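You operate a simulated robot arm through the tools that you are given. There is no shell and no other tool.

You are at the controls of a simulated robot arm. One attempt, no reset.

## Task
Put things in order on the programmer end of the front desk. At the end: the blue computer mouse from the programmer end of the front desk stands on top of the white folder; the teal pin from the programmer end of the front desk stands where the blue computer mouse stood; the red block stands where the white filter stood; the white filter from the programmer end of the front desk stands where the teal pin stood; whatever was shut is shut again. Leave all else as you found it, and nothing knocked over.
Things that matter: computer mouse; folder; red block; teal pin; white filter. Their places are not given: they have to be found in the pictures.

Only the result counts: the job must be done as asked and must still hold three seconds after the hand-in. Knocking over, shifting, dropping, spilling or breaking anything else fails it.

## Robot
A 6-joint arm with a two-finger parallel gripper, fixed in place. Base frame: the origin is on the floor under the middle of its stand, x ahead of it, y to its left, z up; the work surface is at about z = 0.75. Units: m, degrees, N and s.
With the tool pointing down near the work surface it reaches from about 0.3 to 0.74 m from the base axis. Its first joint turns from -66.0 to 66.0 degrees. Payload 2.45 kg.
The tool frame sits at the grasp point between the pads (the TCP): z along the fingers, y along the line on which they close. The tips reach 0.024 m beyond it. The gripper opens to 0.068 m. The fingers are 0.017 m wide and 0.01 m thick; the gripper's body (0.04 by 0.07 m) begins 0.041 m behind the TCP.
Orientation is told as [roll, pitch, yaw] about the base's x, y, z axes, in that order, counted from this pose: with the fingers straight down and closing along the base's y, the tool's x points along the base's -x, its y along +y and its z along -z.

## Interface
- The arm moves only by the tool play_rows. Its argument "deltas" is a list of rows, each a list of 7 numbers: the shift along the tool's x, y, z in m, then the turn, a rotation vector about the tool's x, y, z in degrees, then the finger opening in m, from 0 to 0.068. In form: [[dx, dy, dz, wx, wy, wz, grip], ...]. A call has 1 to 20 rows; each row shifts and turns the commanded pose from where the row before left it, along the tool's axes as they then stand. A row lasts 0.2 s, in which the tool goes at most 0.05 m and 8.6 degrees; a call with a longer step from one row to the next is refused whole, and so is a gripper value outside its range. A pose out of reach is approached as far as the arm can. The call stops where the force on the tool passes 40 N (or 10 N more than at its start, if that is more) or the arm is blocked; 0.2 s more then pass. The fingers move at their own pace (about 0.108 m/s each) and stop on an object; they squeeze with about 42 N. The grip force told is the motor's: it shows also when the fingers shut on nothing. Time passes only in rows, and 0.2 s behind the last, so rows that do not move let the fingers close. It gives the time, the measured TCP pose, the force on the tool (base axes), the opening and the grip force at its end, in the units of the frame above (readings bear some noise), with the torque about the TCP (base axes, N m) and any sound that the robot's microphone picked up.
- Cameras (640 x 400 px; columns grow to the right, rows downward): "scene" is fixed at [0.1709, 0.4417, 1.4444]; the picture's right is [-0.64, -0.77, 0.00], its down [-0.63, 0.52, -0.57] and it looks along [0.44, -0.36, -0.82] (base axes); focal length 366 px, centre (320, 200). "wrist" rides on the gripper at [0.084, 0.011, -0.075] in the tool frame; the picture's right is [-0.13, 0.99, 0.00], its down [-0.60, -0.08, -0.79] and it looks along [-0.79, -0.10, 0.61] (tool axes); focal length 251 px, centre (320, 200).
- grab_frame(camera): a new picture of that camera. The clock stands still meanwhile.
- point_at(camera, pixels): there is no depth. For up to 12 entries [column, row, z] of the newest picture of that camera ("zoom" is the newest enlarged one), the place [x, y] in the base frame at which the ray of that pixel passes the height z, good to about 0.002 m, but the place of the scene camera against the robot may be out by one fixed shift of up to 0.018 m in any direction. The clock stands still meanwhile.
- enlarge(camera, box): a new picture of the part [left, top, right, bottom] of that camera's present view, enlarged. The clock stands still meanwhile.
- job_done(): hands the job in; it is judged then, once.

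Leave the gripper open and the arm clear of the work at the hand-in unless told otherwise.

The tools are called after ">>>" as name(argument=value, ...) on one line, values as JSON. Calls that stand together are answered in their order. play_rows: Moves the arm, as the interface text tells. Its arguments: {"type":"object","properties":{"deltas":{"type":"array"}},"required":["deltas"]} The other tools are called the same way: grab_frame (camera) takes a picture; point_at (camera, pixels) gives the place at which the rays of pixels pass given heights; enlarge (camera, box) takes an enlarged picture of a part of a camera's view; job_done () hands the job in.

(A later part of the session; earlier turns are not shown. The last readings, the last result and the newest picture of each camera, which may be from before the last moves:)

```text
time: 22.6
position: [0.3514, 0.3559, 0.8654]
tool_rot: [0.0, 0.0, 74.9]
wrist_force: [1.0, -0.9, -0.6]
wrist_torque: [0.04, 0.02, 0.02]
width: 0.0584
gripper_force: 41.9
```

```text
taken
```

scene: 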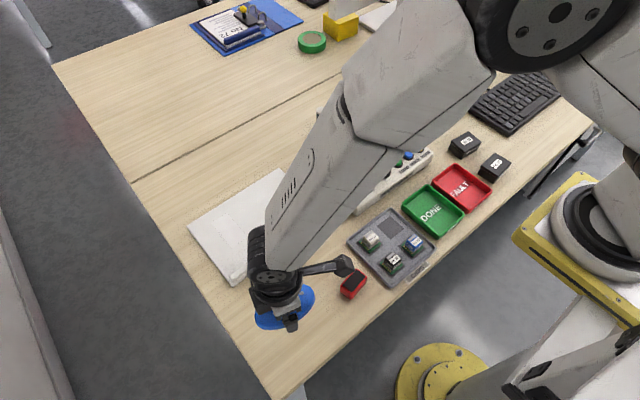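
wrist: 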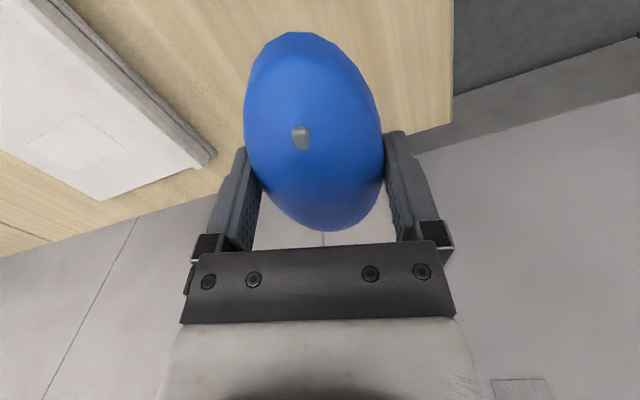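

The grip is steady. The folder is visible at the left of the wrist view, so I'll measure its corners and the label from here.

>>> enlarge(camera="wrist", box=[0, 0, 240, 210])

>>> point_at(camera="wrist", pixels=[[103, 200, 0.765], [103, 200, 0.775], [214, 157, 0.75], [214, 150, 0.775], [75, 113, 0.765], [75, 113, 0.775], [125, 140, 0.765], [125, 140, 0.775]])

```text
1.90 times, centred on (120, 105) of wrist
```

zoom: 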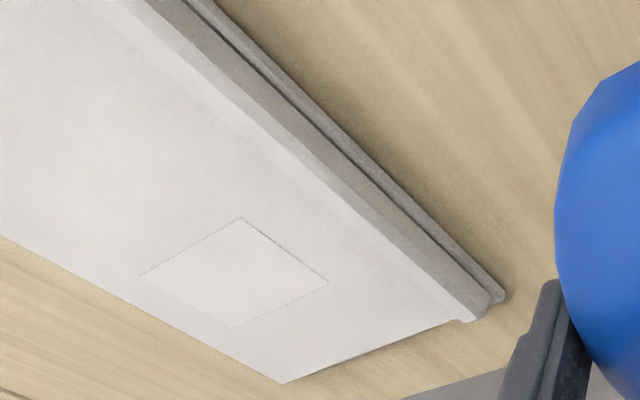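

```text
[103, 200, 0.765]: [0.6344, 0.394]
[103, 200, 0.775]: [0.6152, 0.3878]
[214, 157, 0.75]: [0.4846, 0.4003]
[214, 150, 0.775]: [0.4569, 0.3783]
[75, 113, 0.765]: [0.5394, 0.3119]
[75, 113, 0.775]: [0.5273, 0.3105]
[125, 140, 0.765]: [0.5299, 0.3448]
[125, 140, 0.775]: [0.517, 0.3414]
```

The folder spans about x 0.485–0.64, y 0.16–0.40. I'll carry the mouse over its middle, to about (0.565, 0.28), slowly at the same height.

>>> play_rows(deltas=[[0.0015, -0.01, 0, 0, 0, 0, 0.04], [0.0015, -0.018, 0, 0, 0, 0, 0.04], [0.0015, -0.018, 0, 0, 0, 0, 0.04], [0.0015, -0.018, 0, 0, 0, 0, 0.04], [0.0015, -0.018, 0, 0, 0, 0, 0.04], [0.0015, -0.018, 0, 0, 0, 0, 0.04], [0.0015, -0.018, 0, 0, 0, 0, 0.04], [0.0015, -0.018, 0, 0, 0, 0, 0.04], [0.0015, -0.018, 0, 0, 0, 0, 0.04], [0.0015, -0.018, 0, 0, 0, 0, 0.04], [0.0015, -0.018, 0, 0, 0, 0, 0.04], [0.0015, -0.018, 0, 0, 0, 0, 0.04], [0.0, -0.018, 0, 0, 0, 0, 0.04], [0, 0, 0, 0, 0, 0, 0.04]])

>>> grab_frame(camera="wrist")

>>> grab_frame(camera="scene")

```text
time: 25.6
position: [0.5656, 0.2817, 0.8641]
tool_rot: [0.0, 0.0, 75.1]
wrist_force: [0.5, 0.1, -0.8]
wrist_torque: [-0.02, -0.01, -0.01]
width: 0.0581
gripper_force: 41.8
```

```text
taken
```

wrist: 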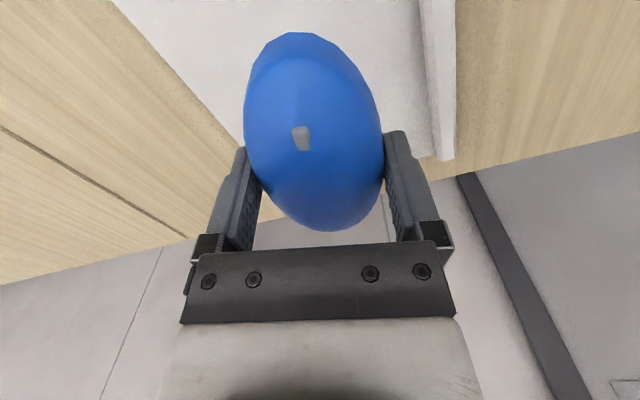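

```text
taken
```

scene: 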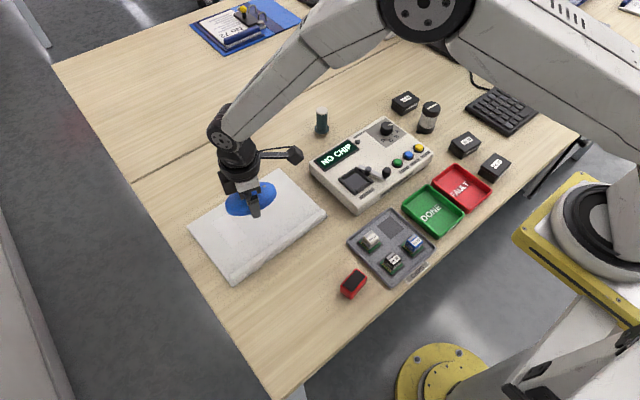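

The mouse is over the middle of the folder. I'll lower to about z 0.806 first, so the mouse's underside is near 0.782.

>>> play_rows(deltas=[[0, 0, 0.01, 0, 0, 0, 0.04], [0, 0, 0.012, 0, 0, 0, 0.04], [0, 0, 0.012, 0, 0, 0, 0.04], [0, 0, 0.012, 0, 0, 0, 0.04], [0, 0, 0.01, 0, 0, 0, 0.04], [0, 0, 0.003, 0, 0, 0, 0.04], [0, 0, 0, 0, 0, 0, 0.04]])

>>> grab_frame(camera="wrist")

>>> enlarge(camera="scene", box=[190, 150, 330, 260])

```text
time: 27.2
position: [0.5646, 0.2808, 0.8036]
tool_rot: [0.0, 0.0, 75.0]
wrist_force: [0.0, -0.8, -1.2]
wrist_torque: [-0.01, 0.02, -0.01]
width: 0.0584
gripper_force: 42.2
```

```text
taken
```

wrist: 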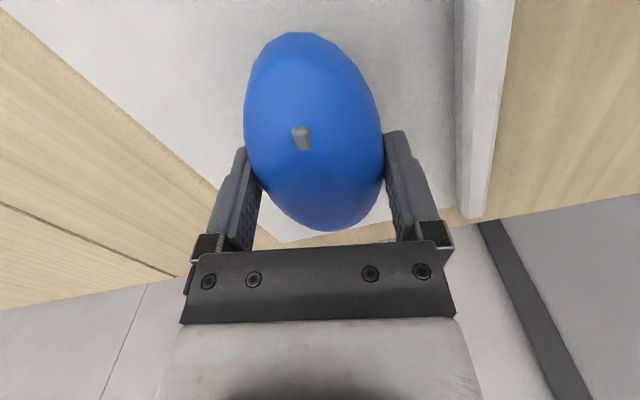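

```text
3.64 times, centred on (260, 205) of scene
```

zoom: 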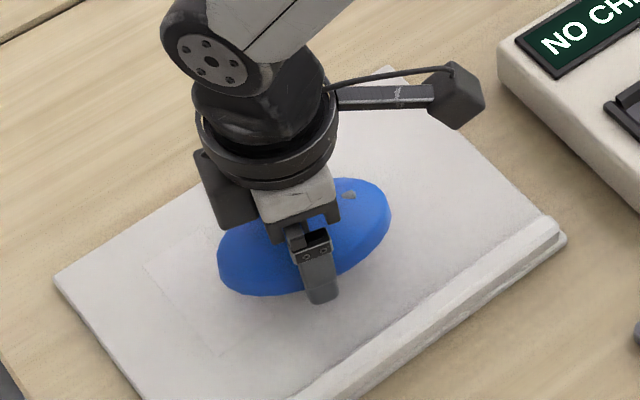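

The mouse is just above the cover and clear of the raised spine strip. I'll lower in small steps and read the force.

>>> play_rows(deltas=[[0, 0, 0.002, 0, 0, 0, 0.04], [0, 0, 0.002, 0, 0, 0, 0.04]])

>>> play_rows(deltas=[[0, 0, 0.002, 0, 0, 0, 0.04], [0, 0, 0.001, 0, 0, 0, 0.04]])

>>> play_rows(deltas=[[0, 0, 0.0015, 0, 0, 0, 0.04], [0, 0, 0, 0, 0, 0, 0.04]])

>>> grab_frame(camera="wrist")

>>> enlarge(camera="scene", box=[220, 180, 300, 240])

```text
time: 27.8
position: [0.5649, 0.2802, 0.7998]
tool_rot: [0.0, 0.0, 75.1]
wrist_force: [-1.0, 0.1, 0.1]
wrist_torque: [0.01, -0.02, 0.03]
width: 0.0582
gripper_force: 42.5
```

```text
time: 28.4
position: [0.5662, 0.2809, 0.7975]
tool_rot: [-0.1, -0.1, 75.0]
wrist_force: [0.2, 0.6, -0.8]
wrist_torque: [0.02, -0.03, 0.06]
width: 0.0579
gripper_force: 42.0
```

```text
time: 29.0
position: [0.5649, 0.28, 0.7958]
tool_rot: [0.0, 0.0, 75.0]
wrist_force: [-0.4, 0.5, -0.5]
wrist_torque: [0.01, 0.04, 0.01]
width: 0.0584
gripper_force: 41.8
```

```text
taken
```

wrist: 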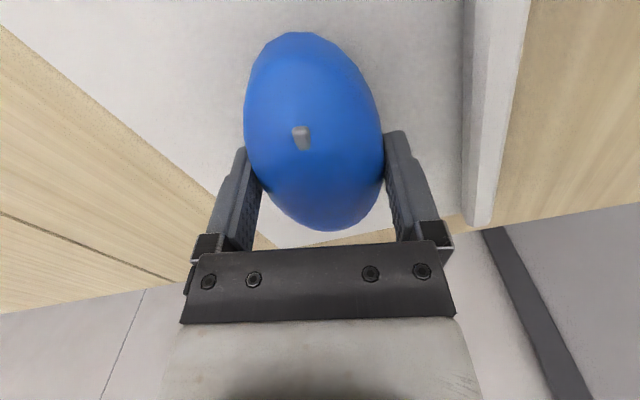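

```text
6.67 times, centred on (260, 210) of scene
```

zoom: 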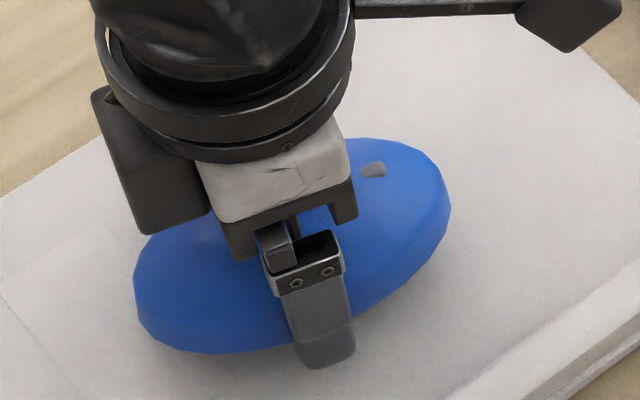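

No contact yet at z 0.796. I'll continue in small steps.

>>> play_rows(deltas=[[0, 0, 0.0015, 0, 0, 0, 0.04], [0, 0, 0, 0, 0, 0, 0.04]])

>>> play_rows(deltas=[[0, 0, 0.0015, 0, 0, 0, 0.04], [0, 0, 0, 0, 0, 0, 0.04]])

>>> play_rows(deltas=[[0, 0, 0.0015, 0, 0, 0, 0.04], [0, 0, 0, 0, 0, 0, 0.04]])

```text
time: 29.6
position: [0.5652, 0.2822, 0.7942]
tool_rot: [0.0, 0.0, 75.0]
wrist_force: [-0.6, 1.1, -0.3]
wrist_torque: [0.03, -0.02, 0.0]
width: 0.0583
gripper_force: 42.5
```

```text
time: 30.2
position: [0.5648, 0.2818, 0.7929]
tool_rot: [0.0, 0.0, 75.1]
wrist_force: [0.2, 0.3, -0.3]
wrist_torque: [-0.01, -0.01, 0.02]
width: 0.0584
gripper_force: 41.4
```

```text
time: 30.8
position: [0.5652, 0.2806, 0.7913]
tool_rot: [0.1, 0.0, 75.0]
wrist_force: [0.4, -0.1, -0.6]
wrist_torque: [0.0, 0.02, -0.01]
width: 0.0584
gripper_force: 41.8
```

Still no contact at z 0.791. I'll keep stepping down.

>>> play_rows(deltas=[[0, 0, 0.0015, 0, 0, 0, 0.04], [0, 0, 0, 0, 0, 0, 0.04]])

>>> play_rows(deltas=[[0, 0, 0.0015, 0, 0, 0, 0.04], [0, 0, 0, 0, 0, 0, 0.04]])

>>> play_rows(deltas=[[0, 0, 0.0015, 0, 0, 0, 0.04], [0, 0, 0, 0, 0, 0, 0.04]])

>>> enlarge(camera="scene", box=[220, 180, 300, 240])

```text
time: 31.4
position: [0.5644, 0.2806, 0.7913]
tool_rot: [0.0, 0.0, 75.0]
wrist_force: [0.3, 1.0, -1.1]
wrist_torque: [-0.03, 0.0, 0.01]
width: 0.0582
gripper_force: 42.0
```

```text
time: 32.0
position: [0.5644, 0.2817, 0.7892]
tool_rot: [0.0, 0.0, 75.0]
wrist_force: [0.7, 0.5, -1.7]
wrist_torque: [-0.02, 0.01, -0.02]
width: 0.0583
gripper_force: 42.2
```

```text
time: 32.6
position: [0.5645, 0.2822, 0.7864]
tool_rot: [0.0, -0.1, 75.0]
wrist_force: [0.7, -0.6, -0.8]
wrist_torque: [0.0, 0.01, 0.01]
width: 0.0582
gripper_force: 41.8
```

```text
6.67 times, centred on (260, 210) of scene
```

zoom: 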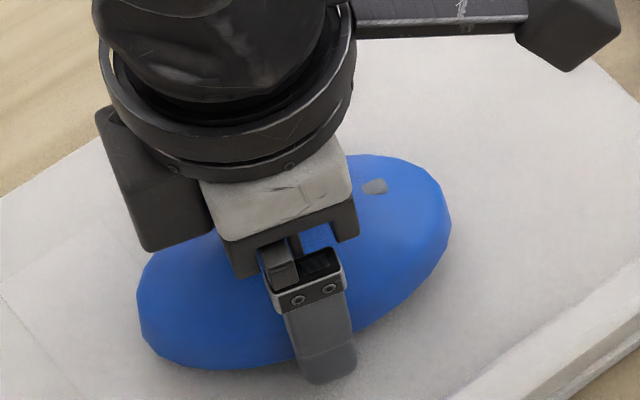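

Still free at z 0.786, and the shadow gap is closing. I'll go on in 1 mm steps.

>>> play_rows(deltas=[[0, 0, 0.001, 0, 0, 0, 0.04], [0, 0, 0, 0, 0, 0, 0.04]])

>>> play_rows(deltas=[[0, 0, 0.001, 0, 0, 0, 0.04], [0, 0, 0, 0, 0, 0, 0.04]])

>>> play_rows(deltas=[[0, 0, 0.001, 0, 0, 0, 0.04], [0, 0, 0, 0, 0, 0, 0.04]])

>>> grab_frame(camera="wrist")

```text
time: 33.2
position: [0.5646, 0.2798, 0.7855]
tool_rot: [0.0, -0.1, 75.0]
wrist_force: [-0.2, 0.5, 0.2]
wrist_torque: [-0.03, 0.01, -0.03]
width: 0.0583
gripper_force: 42.1
```

```text
time: 33.8
position: [0.5659, 0.2811, 0.785]
tool_rot: [0.0, 0.1, 75.1]
wrist_force: [0.9, -0.2, -0.7]
wrist_torque: [-0.03, 0.0, 0.01]
width: 0.0583
gripper_force: 41.9
```

```text
time: 34.4
position: [0.5647, 0.2814, 0.7849]
tool_rot: [0.0, 0.0, 74.9]
wrist_force: [-0.1, 0.3, -0.3]
wrist_torque: [0.0, 0.0, 0.01]
width: 0.0584
gripper_force: 42.4
```

```text
taken
```

wrist: 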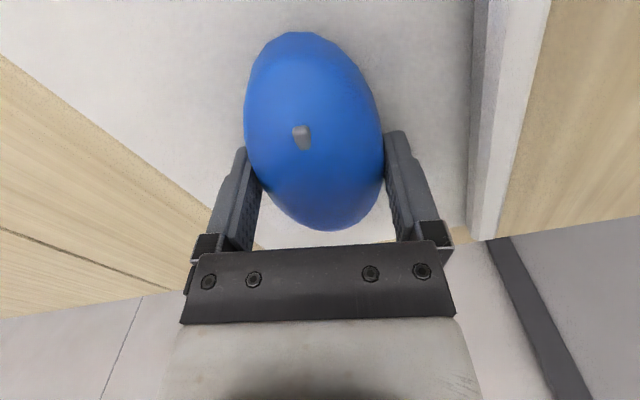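

Still no contact at z≈0.785. I'll continue.

>>> play_rows(deltas=[[0, 0, 0.001, 0, 0, 0, 0.04], [0, 0, 0, 0, 0, 0, 0.04]])

>>> play_rows(deltas=[[0, 0, 0.001, 0, 0, 0, 0.04], [0, 0, 0, 0, 0, 0, 0.04]])

```text
time: 35.0
position: [0.5647, 0.2806, 0.784]
tool_rot: [0.1, -0.1, 75.0]
wrist_force: [-0.7, 0.2, -1.0]
wrist_torque: [-0.02, -0.02, -0.03]
width: 0.0582
gripper_force: 42.4
```

```text
time: 35.6
position: [0.5645, 0.2809, 0.7828]
tool_rot: [-0.1, 0.0, 74.9]
wrist_force: [-0.7, 0.4, 3.7]
wrist_torque: [0.04, 0.14, 0.02]
width: 0.0583
gripper_force: 42.2
```

The upward force jumped to 3.7 N, so the mouse is touching the folder. I'll open the fingers.

>>> play_rows(deltas=[[0, 0, 0, 0, 0, 0, 0.062], [0, 0, 0, 0, 0, 0, 0.068], [0, 0, 0, 0, 0, 0, 0.068]])

>>> grab_frame(camera="wrist")

```text
time: 36.4
position: [0.5647, 0.2809, 0.7823]
tool_rot: [0.0, -0.1, 74.9]
wrist_force: [0.2, -0.2, 0.3]
wrist_torque: [-0.03, 0.0, -0.02]
width: 0.0678
gripper_force: 0.1
```

```text
taken
```

wrist: 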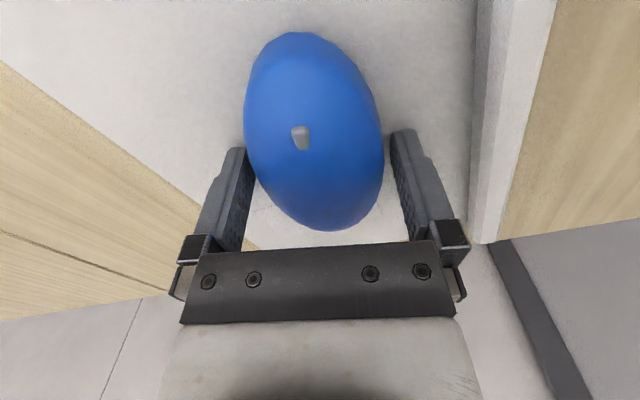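

Released, and the mouse rests on the folder with gaps on both sides. I'll go straight up to about z 0.95.

>>> play_rows(deltas=[[0, 0, -0.01, 0, 0, 0, 0.068], [0, 0, -0.02, 0, 0, 0, 0.068], [0, 0, -0.03, 0, 0, 0, 0.068], [0, 0, -0.04, 0, 0, 0, 0.068], [0, 0, -0.04, 0, 0, 0, 0.068], [0, 0, -0.03, 0, 0, 0, 0.068], [0, 0, 0, 0, 0, 0, 0.068]])

>>> grab_frame(camera="wrist")

>>> grab_frame(camera="scene")

```text
time: 38.0
position: [0.5639, 0.2778, 0.9534]
tool_rot: [0.1, -0.1, 75.0]
wrist_force: [1.2, -0.1, -0.6]
wrist_torque: [-0.03, 0.02, 0.02]
width: 0.0681
gripper_force: 0.1
```

```text
taken
```

wrist: 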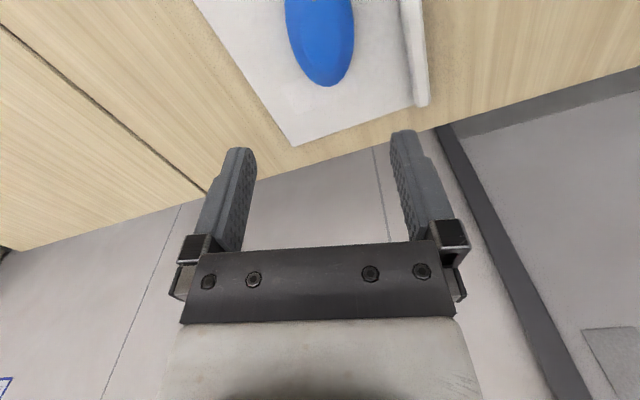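

```text
taken
```

scene: 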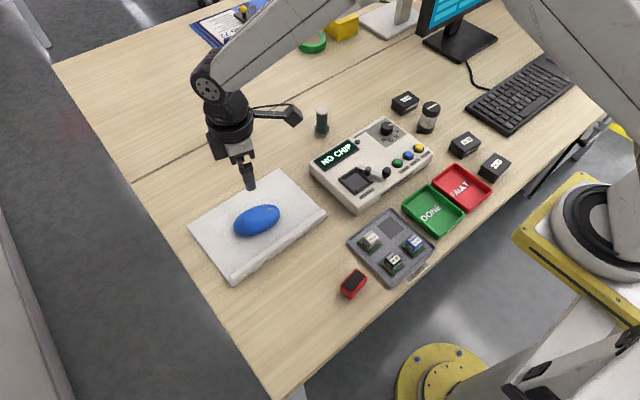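

The mouse sits in the middle of the folder and the folder hasn't moved. The next thing is the teal pin, so I'll move above it at about (0.70, -0.005) at this height, keeping the yaw. That way the camera arm stays clear of the programmer.

>>> play_rows(deltas=[[0.027, -0.0235, 0, 0, 0, 0, 0.068], [0.027, -0.0235, 0, 0, 0, 0, 0.068], [0.027, -0.0235, 0, 0, 0, 0, 0.068], [0.027, -0.0235, 0, 0, 0, 0, 0.068], [0.027, -0.0235, 0, 0, 0, 0, 0.068], [0.027, -0.0235, 0, 0, 0, 0, 0.068], [0.027, -0.0235, 0, 0, 0, 0, 0.068], [0.027, -0.0235, 0, 0, 0, 0, 0.068], [0.0217, -0.018, 0, 0, 0, 0, 0.068], [0, 0, 0, 0, 0, 0, 0.068]])

>>> grab_frame(camera="wrist")

>>> grab_frame(camera="scene")

```text
time: 40.2
position: [0.7013, -0.0046, 0.9535]
tool_rot: [0.0, 0.1, 74.9]
wrist_force: [-0.1, 0.4, -0.1]
wrist_torque: [-0.03, -0.01, -0.01]
width: 0.068
gripper_force: 0.0
```

```text
taken
```

wrist: 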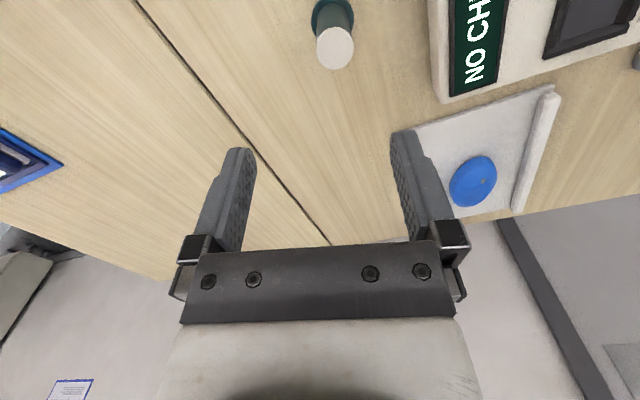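

```text
taken
```

scene: 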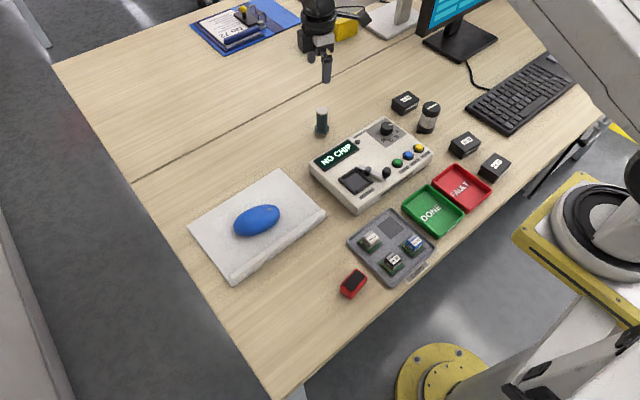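

The pin top shows at about (335,47) in the wrist view, a little off-centre. I'll measure it from here.

>>> enlarge(camera="wrist", box=[290, 0, 380, 80])

>>> point_at(camera="wrist", pixels=[[335, 47, 0.815], [335, 47, 0.81], [333, 13, 0.757], [320, 47, 0.815], [474, 181, 0.795]])

```text
5.00 times, centred on (335, 40) of wrist
```

zoom: 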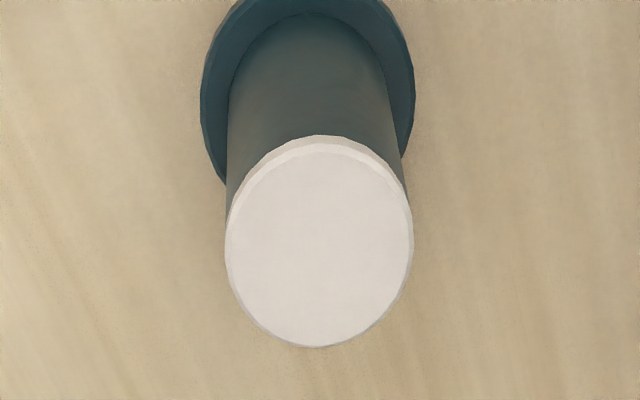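

```text
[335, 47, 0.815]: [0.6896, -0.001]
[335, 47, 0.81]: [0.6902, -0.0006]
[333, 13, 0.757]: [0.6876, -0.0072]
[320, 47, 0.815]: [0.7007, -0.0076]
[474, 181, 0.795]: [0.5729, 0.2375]
```

The wrist view now puts the pin at about (0.689, -0.002). That is 12 mm nearer in x than my earlier depth-based figure. I'll cross-check with the scene camera, using the mouse as a reference for its fixed shift.

>>> grab_frame(camera="scene")

>>> point_at(camera="scene", pixels=[[322, 128.4, 0.755], [322, 110.5, 0.815], [322, 110.5, 0.81], [431.7, 108.9, 0.82], [425.5, 127, 0.755], [257, 220, 0.775], [257, 220, 0.785], [289, 324, 0.77]])

>>> enlarge(camera="scene", box=[225, 190, 295, 250])

>>> enlarge(camera="scene", box=[290, 90, 354, 154])

```text
taken
```

scene: 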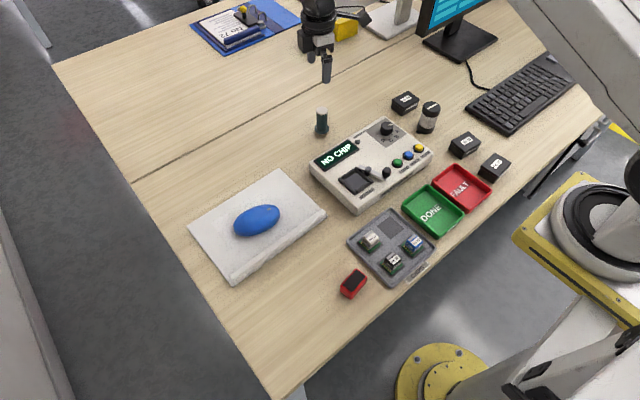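

```text
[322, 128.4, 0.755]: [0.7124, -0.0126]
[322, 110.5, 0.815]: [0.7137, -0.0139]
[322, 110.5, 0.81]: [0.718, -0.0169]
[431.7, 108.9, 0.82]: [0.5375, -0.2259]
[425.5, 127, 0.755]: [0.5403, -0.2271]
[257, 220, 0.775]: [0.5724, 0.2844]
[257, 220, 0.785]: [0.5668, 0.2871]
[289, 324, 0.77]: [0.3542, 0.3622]
```

```text
6.67 times, centred on (260, 220) of scene
```

zoom: 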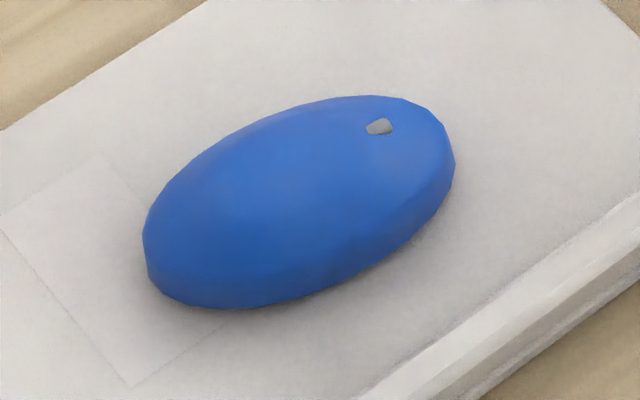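

```text
6.25 times, centred on (322, 122) of scene
```

zoom: 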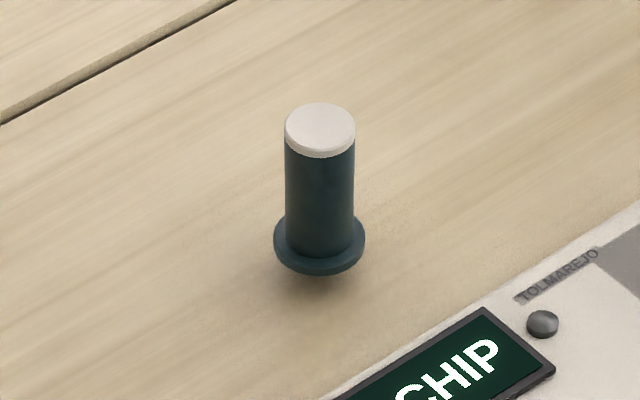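

The estimates differ by about a centimetre. A close view relative to the fingers will settle it, so I'll lower to z≈0.875 with the tips still 3 cm above the pin's top and look again.

>>> play_rows(deltas=[[0, 0.004, 0.025, 0, 0, 0, 0.068], [0, 0.004, 0.025, 0, 0, 0, 0.068], [0, 0.004, 0.025, 0, 0, 0, 0.068], [0, 0, 0, 0, 0, 0, 0.068]])

>>> grab_frame(camera="wrist")

>>> enlarge(camera="scene", box=[280, 60, 380, 160])

```text
time: 41.2
position: [0.6903, -0.0014, 0.8791]
tool_rot: [-0.1, 0.0, 75.0]
wrist_force: [-0.7, 0.0, 0.4]
wrist_torque: [-0.01, 0.04, -0.01]
width: 0.068
gripper_force: 0.0
```

```text
taken
```

wrist: 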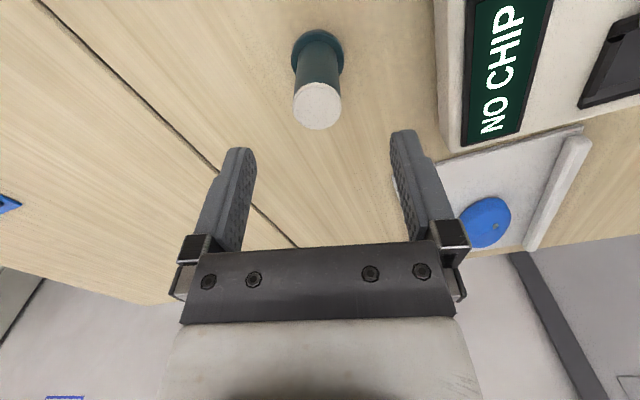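

```text
4.00 times, centred on (330, 110) of scene
```

zoom: 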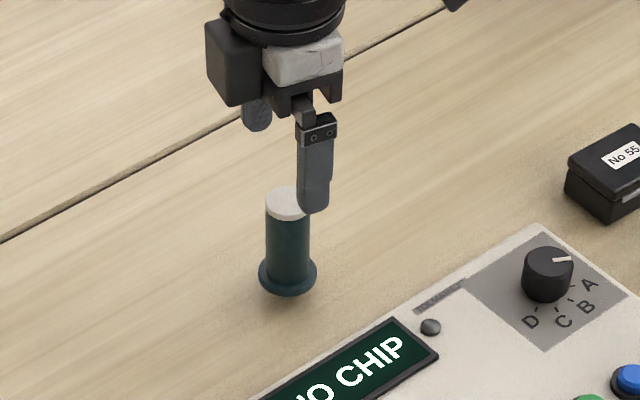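

The pin is now nearly centred between the fingers, within about 1.5 mm. So it stands at about (0.691, -0.001). I'll lower to z≈0.79, so the tips pass beside the body and stay above the flange.

>>> play_rows(deltas=[[0.0005, -0.0007, 0.025, 0, 0, 0, 0.068], [0, 0, 0.025, 0, 0, 0, 0.068], [0, 0, 0.025, 0, 0, 0, 0.068], [0, 0, 0.013, 0, 0, 0, 0.068], [0, 0, 0, 0, 0, 0, 0.068]])

>>> grab_frame(camera="wrist")

>>> enlarge(camera="scene", box=[280, 60, 380, 160])

```text
time: 42.4
position: [0.6942, -0.0003, 0.7912]
tool_rot: [0.0, 0.0, 75.0]
wrist_force: [0.2, -0.6, 0.7]
wrist_torque: [-0.04, 0.03, 0.0]
width: 0.0676
gripper_force: 0.1
```

```text
taken
```

wrist: 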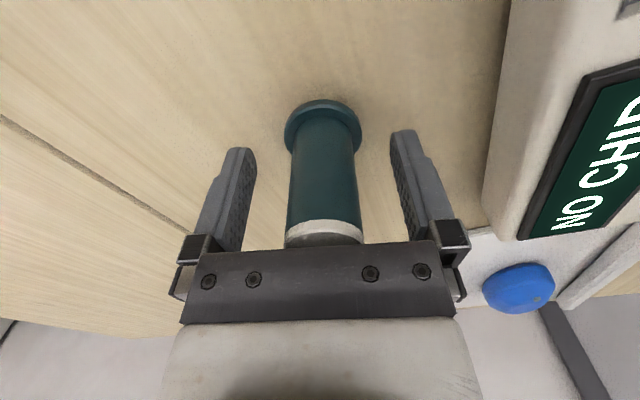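

```text
4.00 times, centred on (330, 110) of scene
```

zoom: 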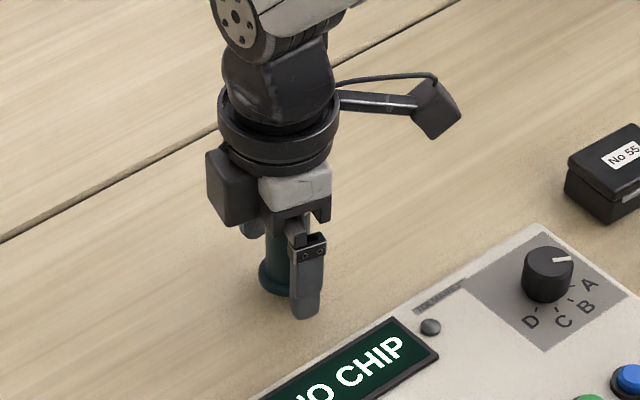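

The pin stands between the fingers with its top clear of the gripper body. I'll close on it.

>>> play_rows(deltas=[[0, 0, 0, 0, 0, 0, 0.045], [0, 0, 0, 0, 0, 0, 0.036], [0, 0, 0, 0, 0, 0, 0.02], [0, 0, 0, 0, 0, 0, 0.015], [0, 0, 0, 0, 0, 0, 0.015]])

>>> grab_frame(camera="wrist")

```text
time: 43.6
position: [0.6927, -0.0007, 0.7917]
tool_rot: [0.0, 0.0, 75.1]
wrist_force: [0.5, -0.1, -0.3]
wrist_torque: [-0.03, -0.01, 0.0]
width: 0.0368
gripper_force: 42.2
```

```text
taken
```

wrist: 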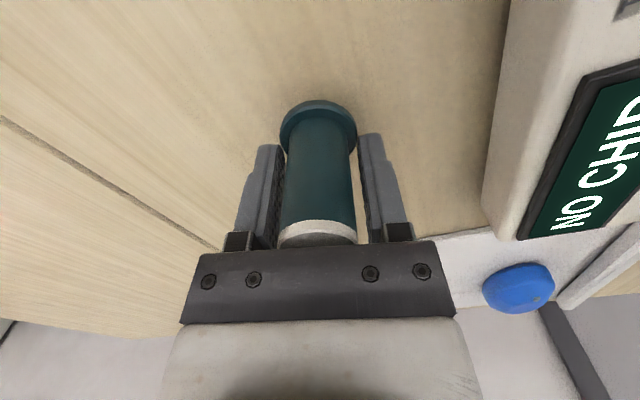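

It reports a grip at 0.0368 m. I'll zoom in to see what the pads are touching.

>>> enlarge(camera="wrist", box=[220, 80, 420, 260])

>>> enlarge(camera="scene", box=[300, 80, 360, 140])

```text
2.22 times, centred on (320, 170) of wrist
```

zoom: 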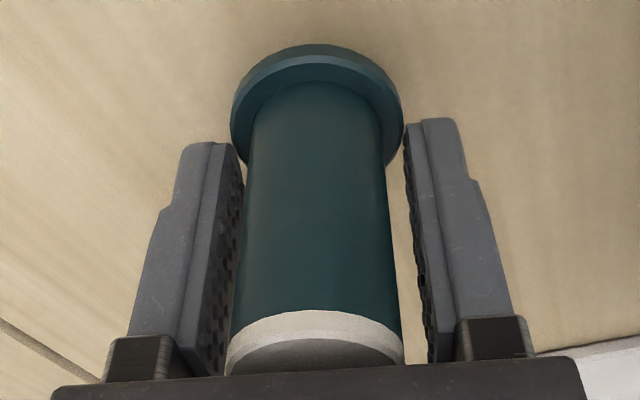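

```text
6.67 times, centred on (330, 110) of scene
```

zoom: 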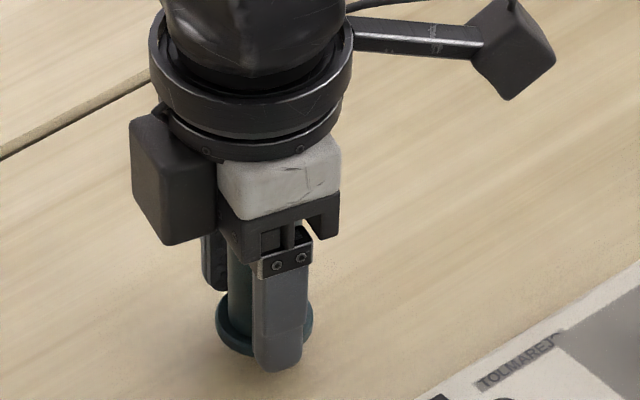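

The pads hold the pin near its foot. I'll lift a few millimetres and check.

>>> play_rows(deltas=[[0, 0, -0.002, 0, 0, 0, 0.015], [0, 0, -0.003, 0, 0, 0, 0.015], [0, 0, -0.004, 0, 0, 0, 0.015], [0, 0, 0, 0, 0, 0, 0.015]])

>>> enlarge(camera="wrist", box=[220, 80, 420, 260])

>>> enlarge(camera="scene", box=[300, 80, 360, 140])

```text
time: 44.6
position: [0.6922, 0.001, 0.7984]
tool_rot: [0.1, 0.0, 75.0]
wrist_force: [0.8, 0.2, -1.1]
wrist_torque: [0.02, 0.03, -0.01]
width: 0.0365
gripper_force: 41.7
```

```text
2.22 times, centred on (320, 170) of wrist
```

zoom: 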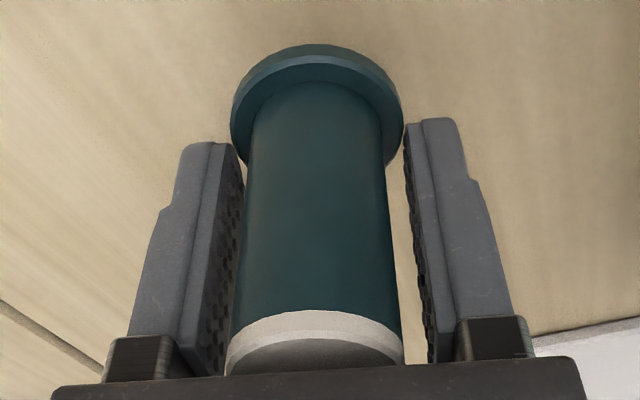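

```text
6.67 times, centred on (330, 110) of scene
```

zoom: 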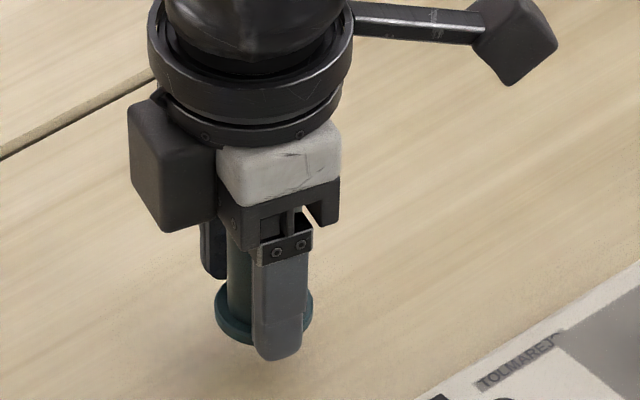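

The pin lifts with the fingers and stays upright. I'll raise it slowly to about z 0.89.

>>> play_rows(deltas=[[0, 0, -0.005, 0, 0, 0, 0.015], [0, 0, -0.008, 0, 0, 0, 0.015], [0, 0, -0.01, 0, 0, 0, 0.015], [0, 0, -0.01, 0, 0, 0, 0.015], [0, 0, -0.01, 0, 0, 0, 0.015], [0, 0, -0.01, 0, 0, 0, 0.015], [0, 0, -0.01, 0, 0, 0, 0.015], [0, 0, -0.01, 0, 0, 0, 0.015], [0, 0, -0.01, 0, 0, 0, 0.015], [0, 0, -0.006, 0, 0, 0, 0.015], [0, 0, 0, 0, 0, 0, 0.015]])

>>> grab_frame(camera="wrist")

>>> grab_frame(camera="scene")

```text
time: 47.0
position: [0.6912, -0.0008, 0.8886]
tool_rot: [0.0, 0.0, 75.0]
wrist_force: [0.4, -1.0, -1.3]
wrist_torque: [0.0, 0.01, 0.02]
width: 0.0369
gripper_force: 42.0
```

```text
taken
```

wrist: 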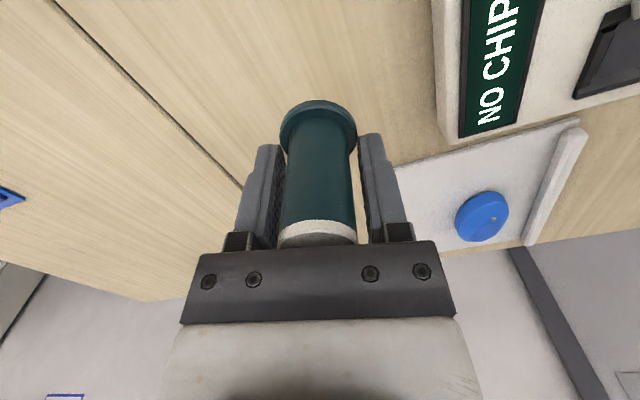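

```text
taken
```

scene: 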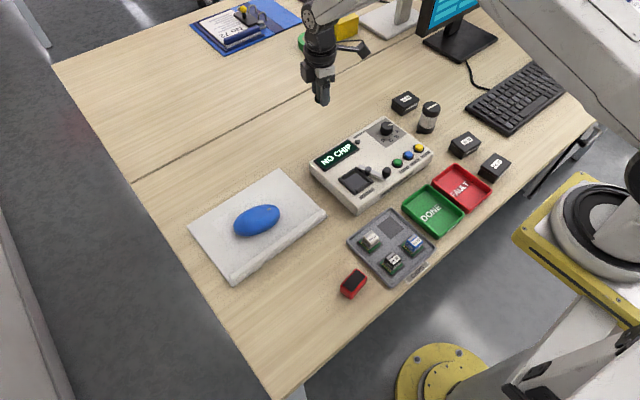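

The pin is held well. I'll raise it a little more, then carry it over the folder toward the mouse's old place at about (0.350, 0.358).

>>> play_rows(deltas=[[0, 0, -0.01, 0, 0, 0, 0.015], [0, 0, -0.015, 0, 0, 0, 0.015], [0, 0, -0.01, 0, 0, 0, 0.015], [0, 0, 0, 0, 0, 0, 0.015]])

>>> play_rows(deltas=[[-0.0072, 0.0117, 0, 0, 0, 0, 0.015], [-0.0144, 0.0235, 0, 0, 0, 0, 0.015], [-0.0144, 0.0235, 0, 0, 0, 0, 0.015], [-0.0144, 0.0235, 0, 0, 0, 0, 0.015], [-0.0144, 0.0235, 0, 0, 0, 0, 0.015], [-0.0144, 0.0235, 0, 0, 0, 0, 0.015], [-0.0144, 0.0235, 0, 0, 0, 0, 0.015], [-0.0144, 0.0235, 0, 0, 0, 0, 0.015], [-0.0144, 0.0235, 0, 0, 0, 0, 0.015], [-0.0144, 0.0235, 0, 0, 0, 0, 0.015], [-0.0144, 0.0235, 0, 0, 0, 0, 0.015], [-0.0144, 0.0235, 0, 0, 0, 0, 0.015], [-0.0144, 0.0235, 0, 0, 0, 0, 0.015], [-0.0144, 0.0235, 0, 0, 0, 0, 0.015], [-0.0144, 0.0235, 0, 0, 0, 0, 0.015], [-0.0144, 0.0235, 0, 0, 0, 0, 0.015], [-0.0144, 0.0235, 0, 0, 0, 0, 0.015], [-0.0144, 0.0235, 0, 0, 0, 0, 0.015], [-0.0072, 0.0117, 0, 0, 0, 0, 0.015], [0, 0, 0, 0, 0, 0, 0.015]])

>>> grab_frame(camera="wrist")

>>> grab_frame(camera="scene")

```text
time: 48.0
position: [0.6912, 0.0008, 0.9222]
tool_rot: [-0.1, 0.0, 74.9]
wrist_force: [0.6, -0.2, -1.6]
wrist_torque: [0.02, 0.0, -0.01]
width: 0.0368
gripper_force: 42.2
```

```text
time: 52.2
position: [0.3482, 0.3595, 0.922]
tool_rot: [0.0, -0.1, 75.0]
wrist_force: [-0.2, -0.6, -1.3]
wrist_torque: [0.01, -0.03, 0.01]
width: 0.0367
gripper_force: 41.9
```

```text
taken
```

wrist: 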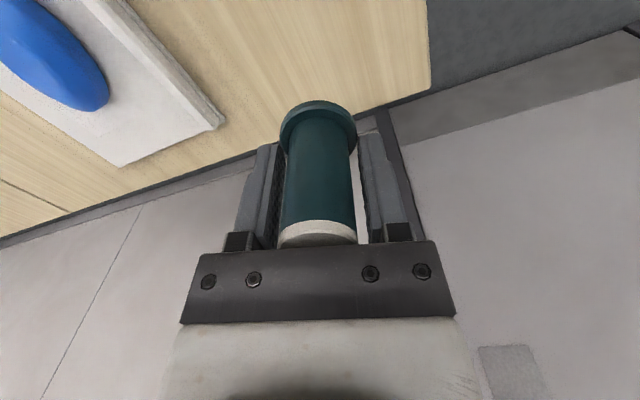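

```text
taken
```

scene: 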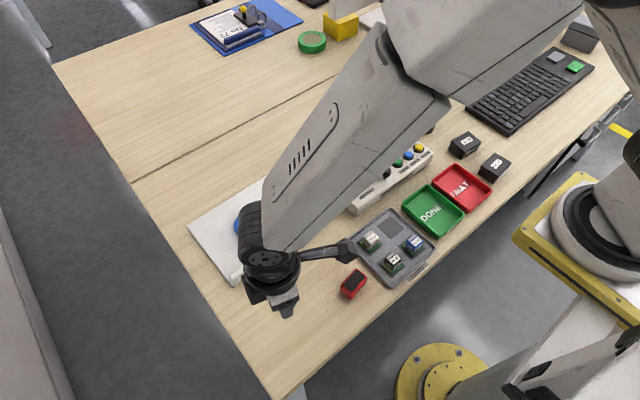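

The pin is over the mouse's old place (0.348, 0.3595). I'll nudge 2 mm and lower slowly to about z 0.798.

>>> play_rows(deltas=[[0.0007, -0.0012, 0.008, 0, 0, 0, 0.015], [0.0008, -0.0011, 0.014, 0, 0, 0, 0.015], [0, 0, 0.015, 0, 0, 0, 0.015], [0, 0, 0.015, 0, 0, 0, 0.015], [0, 0, 0.015, 0, 0, 0, 0.015], [0, 0, 0.015, 0, 0, 0, 0.015], [0, 0, 0.015, 0, 0, 0, 0.015], [0, 0, 0.012, 0, 0, 0, 0.015], [0, 0, 0.009, 0, 0, 0, 0.015], [0, 0, 0.006, 0, 0, 0, 0.015], [0, 0, 0, 0, 0, 0, 0.015]])

>>> grab_frame(camera="wrist")

>>> enlarge(camera="scene", box=[240, 270, 340, 360])

```text
time: 54.6
position: [0.3514, 0.3582, 0.7976]
tool_rot: [0.0, 0.0, 75.0]
wrist_force: [-0.8, 0.0, -1.0]
wrist_torque: [0.01, 0.02, -0.02]
width: 0.0364
gripper_force: 41.6
```

```text
taken
```

wrist: 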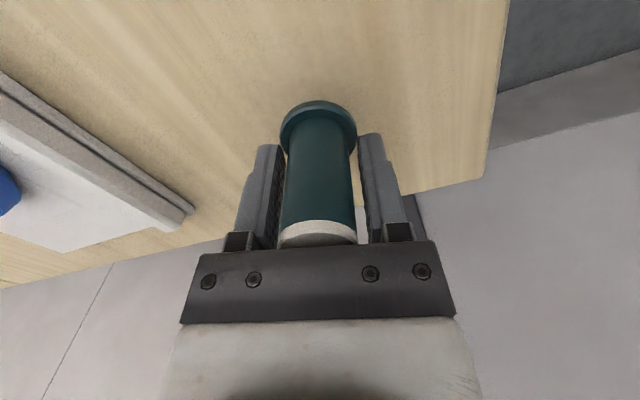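

```text
4.44 times, centred on (290, 315) of scene
```

zoom: 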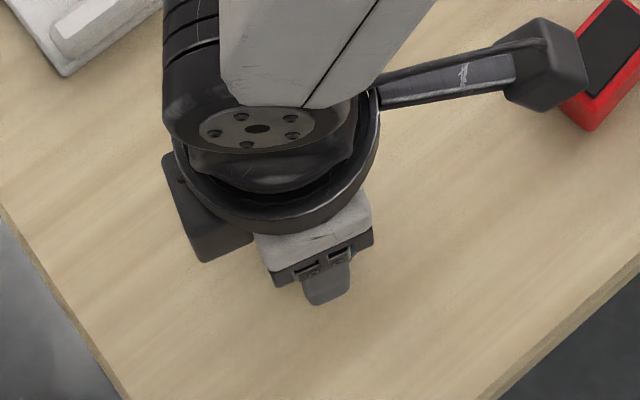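

The pin's foot is now about 6 mm above the desk. I'll go down in small steps until contact.

>>> play_rows(deltas=[[0, 0, 0.002, 0, 0, 0, 0.015], [0, 0, 0.0015, 0, 0, 0, 0.015]])

>>> play_rows(deltas=[[0, 0, 0.001, 0, 0, 0, 0.015], [0, 0, 0, 0, 0, 0, 0.015]])

>>> play_rows(deltas=[[0, 0, 0.001, 0, 0, 0, 0.015], [0, 0, 0, 0, 0, 0, 0.015]])

```text
time: 55.2
position: [0.352, 0.358, 0.7939]
tool_rot: [-0.1, -0.1, 75.0]
wrist_force: [-0.1, -0.7, -1.2]
wrist_torque: [-0.02, 0.02, 0.04]
width: 0.0367
gripper_force: 42.2
```

```text
time: 55.8
position: [0.3514, 0.3575, 0.7933]
tool_rot: [0.0, 0.1, 75.0]
wrist_force: [-0.1, -0.7, -0.3]
wrist_torque: [-0.01, 0.02, 0.0]
width: 0.0365
gripper_force: 41.8
```

```text
time: 56.4
position: [0.3514, 0.3581, 0.7929]
tool_rot: [-0.1, 0.1, 75.1]
wrist_force: [0.5, 0.1, -1.6]
wrist_torque: [0.01, 0.03, -0.04]
width: 0.0368
gripper_force: 42.3
```

No contact yet at z≈0.792. I'll continue with 1 mm steps.

>>> play_rows(deltas=[[0, 0, 0.001, 0, 0, 0, 0.015], [0, 0, 0, 0, 0, 0, 0.015]])

>>> play_rows(deltas=[[0, 0, 0.001, 0, 0, 0, 0.015], [0, 0, 0, 0, 0, 0, 0.015]])

```text
time: 57.0
position: [0.3526, 0.3584, 0.7918]
tool_rot: [0.0, 0.0, 75.0]
wrist_force: [0.2, 0.2, -1.5]
wrist_torque: [0.02, 0.0, -0.01]
width: 0.037
gripper_force: 41.8
```

```text
time: 57.6
position: [0.352, 0.3589, 0.7903]
tool_rot: [-0.1, 0.0, 75.0]
wrist_force: [1.0, -3.4, 6.4]
wrist_torque: [-0.16, 0.0, 0.03]
width: 0.0367
gripper_force: 42.3
```

Contact: 6.4 N upward. The pin stands on the desk, so I'll open the fingers.

>>> play_rows(deltas=[[0, 0, -0.0003, 0, 0, 0, 0.042], [0, 0, 0, 0, 0, 0, 0.055], [0, 0, 0, 0, 0, 0, 0.068], [0, 0, 0, 0, 0, 0, 0.068]])

>>> grab_frame(camera="wrist")

```text
time: 58.6
position: [0.3508, 0.3579, 0.7891]
tool_rot: [0.0, 0.0, 75.0]
wrist_force: [-0.8, -0.8, -0.2]
wrist_torque: [0.04, -0.02, 0.02]
width: 0.0683
gripper_force: 0.2
```

```text
taken
```

wrist: 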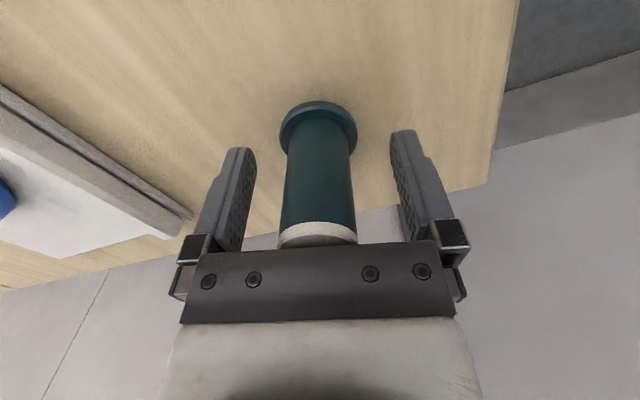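

The pin stands upright and free. I'll go straight up.

>>> play_rows(deltas=[[0, 0, -0.01, 0, 0, 0, 0.068], [0, 0, -0.02, 0, 0, 0, 0.068], [0, 0, -0.03, 0, 0, 0, 0.068], [0, 0, -0.04, 0, 0, 0, 0.068], [0, 0, -0.04, 0, 0, 0, 0.068], [0, 0, -0.03, 0, 0, 0, 0.068], [0, 0, 0, 0, 0, 0, 0.068]])

>>> grab_frame(camera="wrist")

>>> grab_frame(camera="scene")

```text
time: 60.2
position: [0.3518, 0.3603, 0.9607]
tool_rot: [0.0, 0.0, 75.0]
wrist_force: [0.1, -1.1, 0.0]
wrist_torque: [-0.03, 0.01, -0.03]
width: 0.068
gripper_force: 0.1
```

```text
taken
```

wrist: 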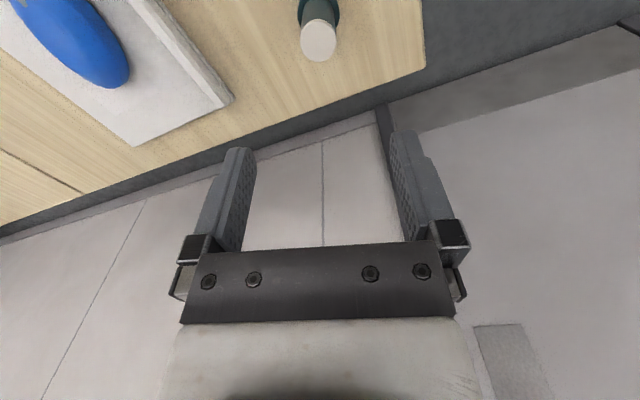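

```text
taken
```

scene: 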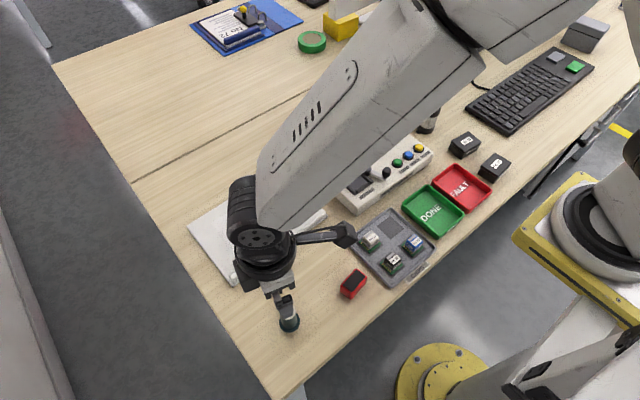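

The pin stands where the mouse was, and the folder with the mouse is unchanged. Next is the white filter, so I'll fly over to about (0.522, -0.225) at z 0.96.

>>> play_rows(deltas=[[0.0174, -0.0105, 0, 0, 0, 0, 0.068], [0.0347, -0.021, 0, 0, 0, 0, 0.068], [0.0347, -0.021, 0, 0, 0, 0, 0.068], [0.0347, -0.021, 0, 0, 0, 0, 0.068], [0.0347, -0.021, 0, 0, 0, 0, 0.068], [0.0347, -0.021, 0, 0, 0, 0, 0.068], [0.0347, -0.021, 0, 0, 0, 0, 0.068], [0.0347, -0.021, 0, 0, 0, 0, 0.068], [0.0347, -0.021, 0, 0, 0, 0, 0.068], [0.0347, -0.021, 0, 0, 0, 0, 0.068], [0.0347, -0.021, 0, 0, 0, 0, 0.068], [0.0347, -0.021, 0, 0, 0, 0, 0.068], [0.0347, -0.021, 0, 0, 0, 0, 0.068], [0.0347, -0.021, 0, 0, 0, 0, 0.068], [0.0347, -0.021, 0, 0, 0, 0, 0.068], [0.0174, -0.0105, 0, 0, 0, 0, 0.068], [0, 0, 0, 0, 0, 0, 0.068]])

>>> grab_frame(camera="wrist")

>>> grab_frame(camera="scene")

```text
time: 63.8
position: [0.5217, -0.2284, 0.958]
tool_rot: [0.0, 0.0, 75.0]
wrist_force: [0.0, 0.0, -0.3]
wrist_torque: [-0.03, -0.02, 0.01]
width: 0.0681
gripper_force: 0.1
```

```text
taken
```

wrist: 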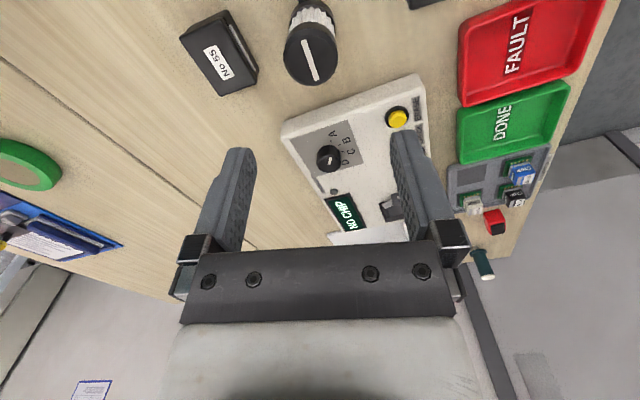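

```text
taken
```

scene: 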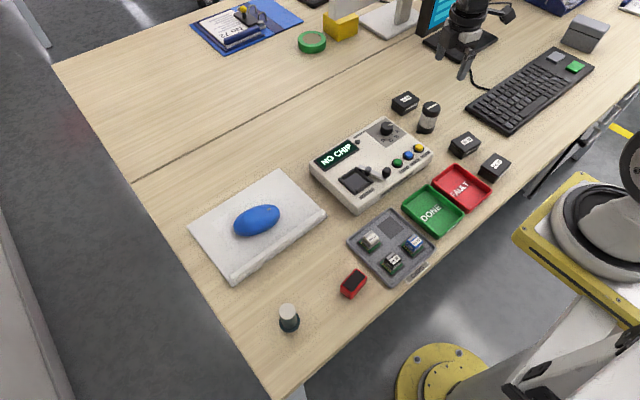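

The filter's top shows at about (310,55), which is 7–8 mm to the tool's −y side, so the filter stands at about (0.530, -0.227). I'll correct and lower to z≈0.885 for a close check.

>>> play_rows(deltas=[[-0.001, -0.003, 0.025, 0, 0, 0, 0.068], [-0.001, -0.003, 0.025, 0, 0, 0, 0.068], [-0.001, -0.0016, 0.022, 0, 0, 0, 0.068], [0, 0, 0, 0, 0, 0, 0.068]])

>>> grab_frame(camera="wrist")

>>> enlarge(camera="wrist", box=[250, 0, 390, 160])

>>> enlarge(camera="scene", box=[380, 50, 480, 150])

```text
time: 64.8
position: [0.5298, -0.2244, 0.8894]
tool_rot: [0.0, 0.0, 75.1]
wrist_force: [-0.3, -0.1, 0.5]
wrist_torque: [0.02, -0.03, -0.02]
width: 0.0679
gripper_force: 0.2
```

```text
taken
```

wrist: 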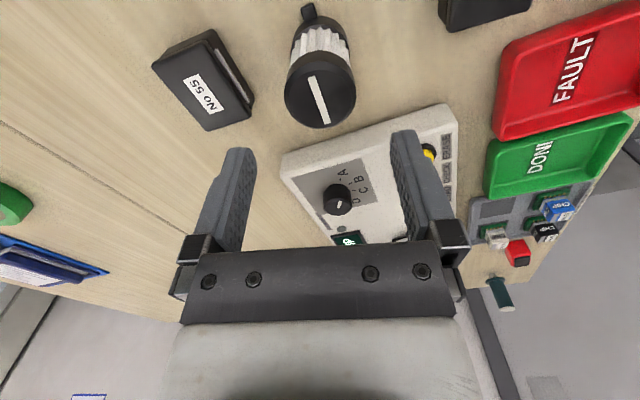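

```text
2.50 times, centred on (320, 80) of wrist
```

zoom: 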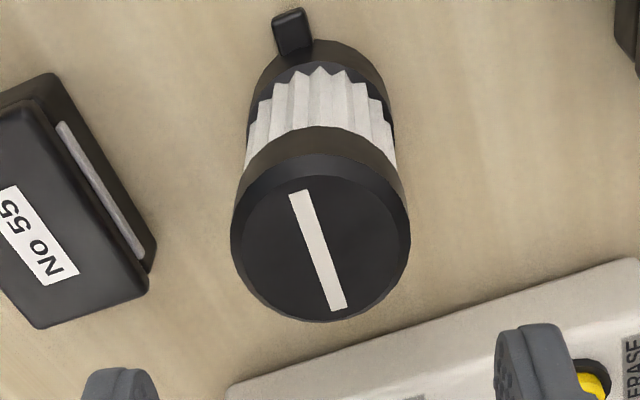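

```text
4.00 times, centred on (430, 100) of scene
```

zoom: 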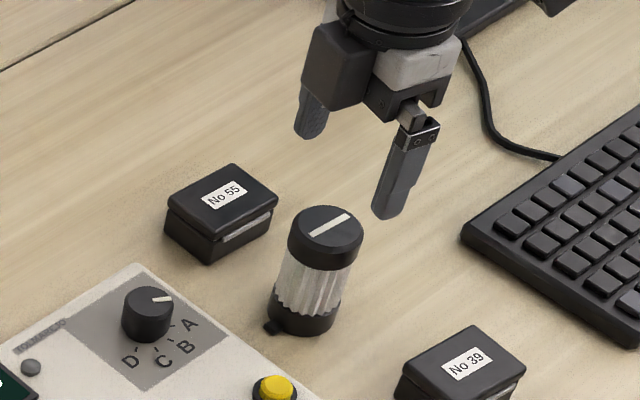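

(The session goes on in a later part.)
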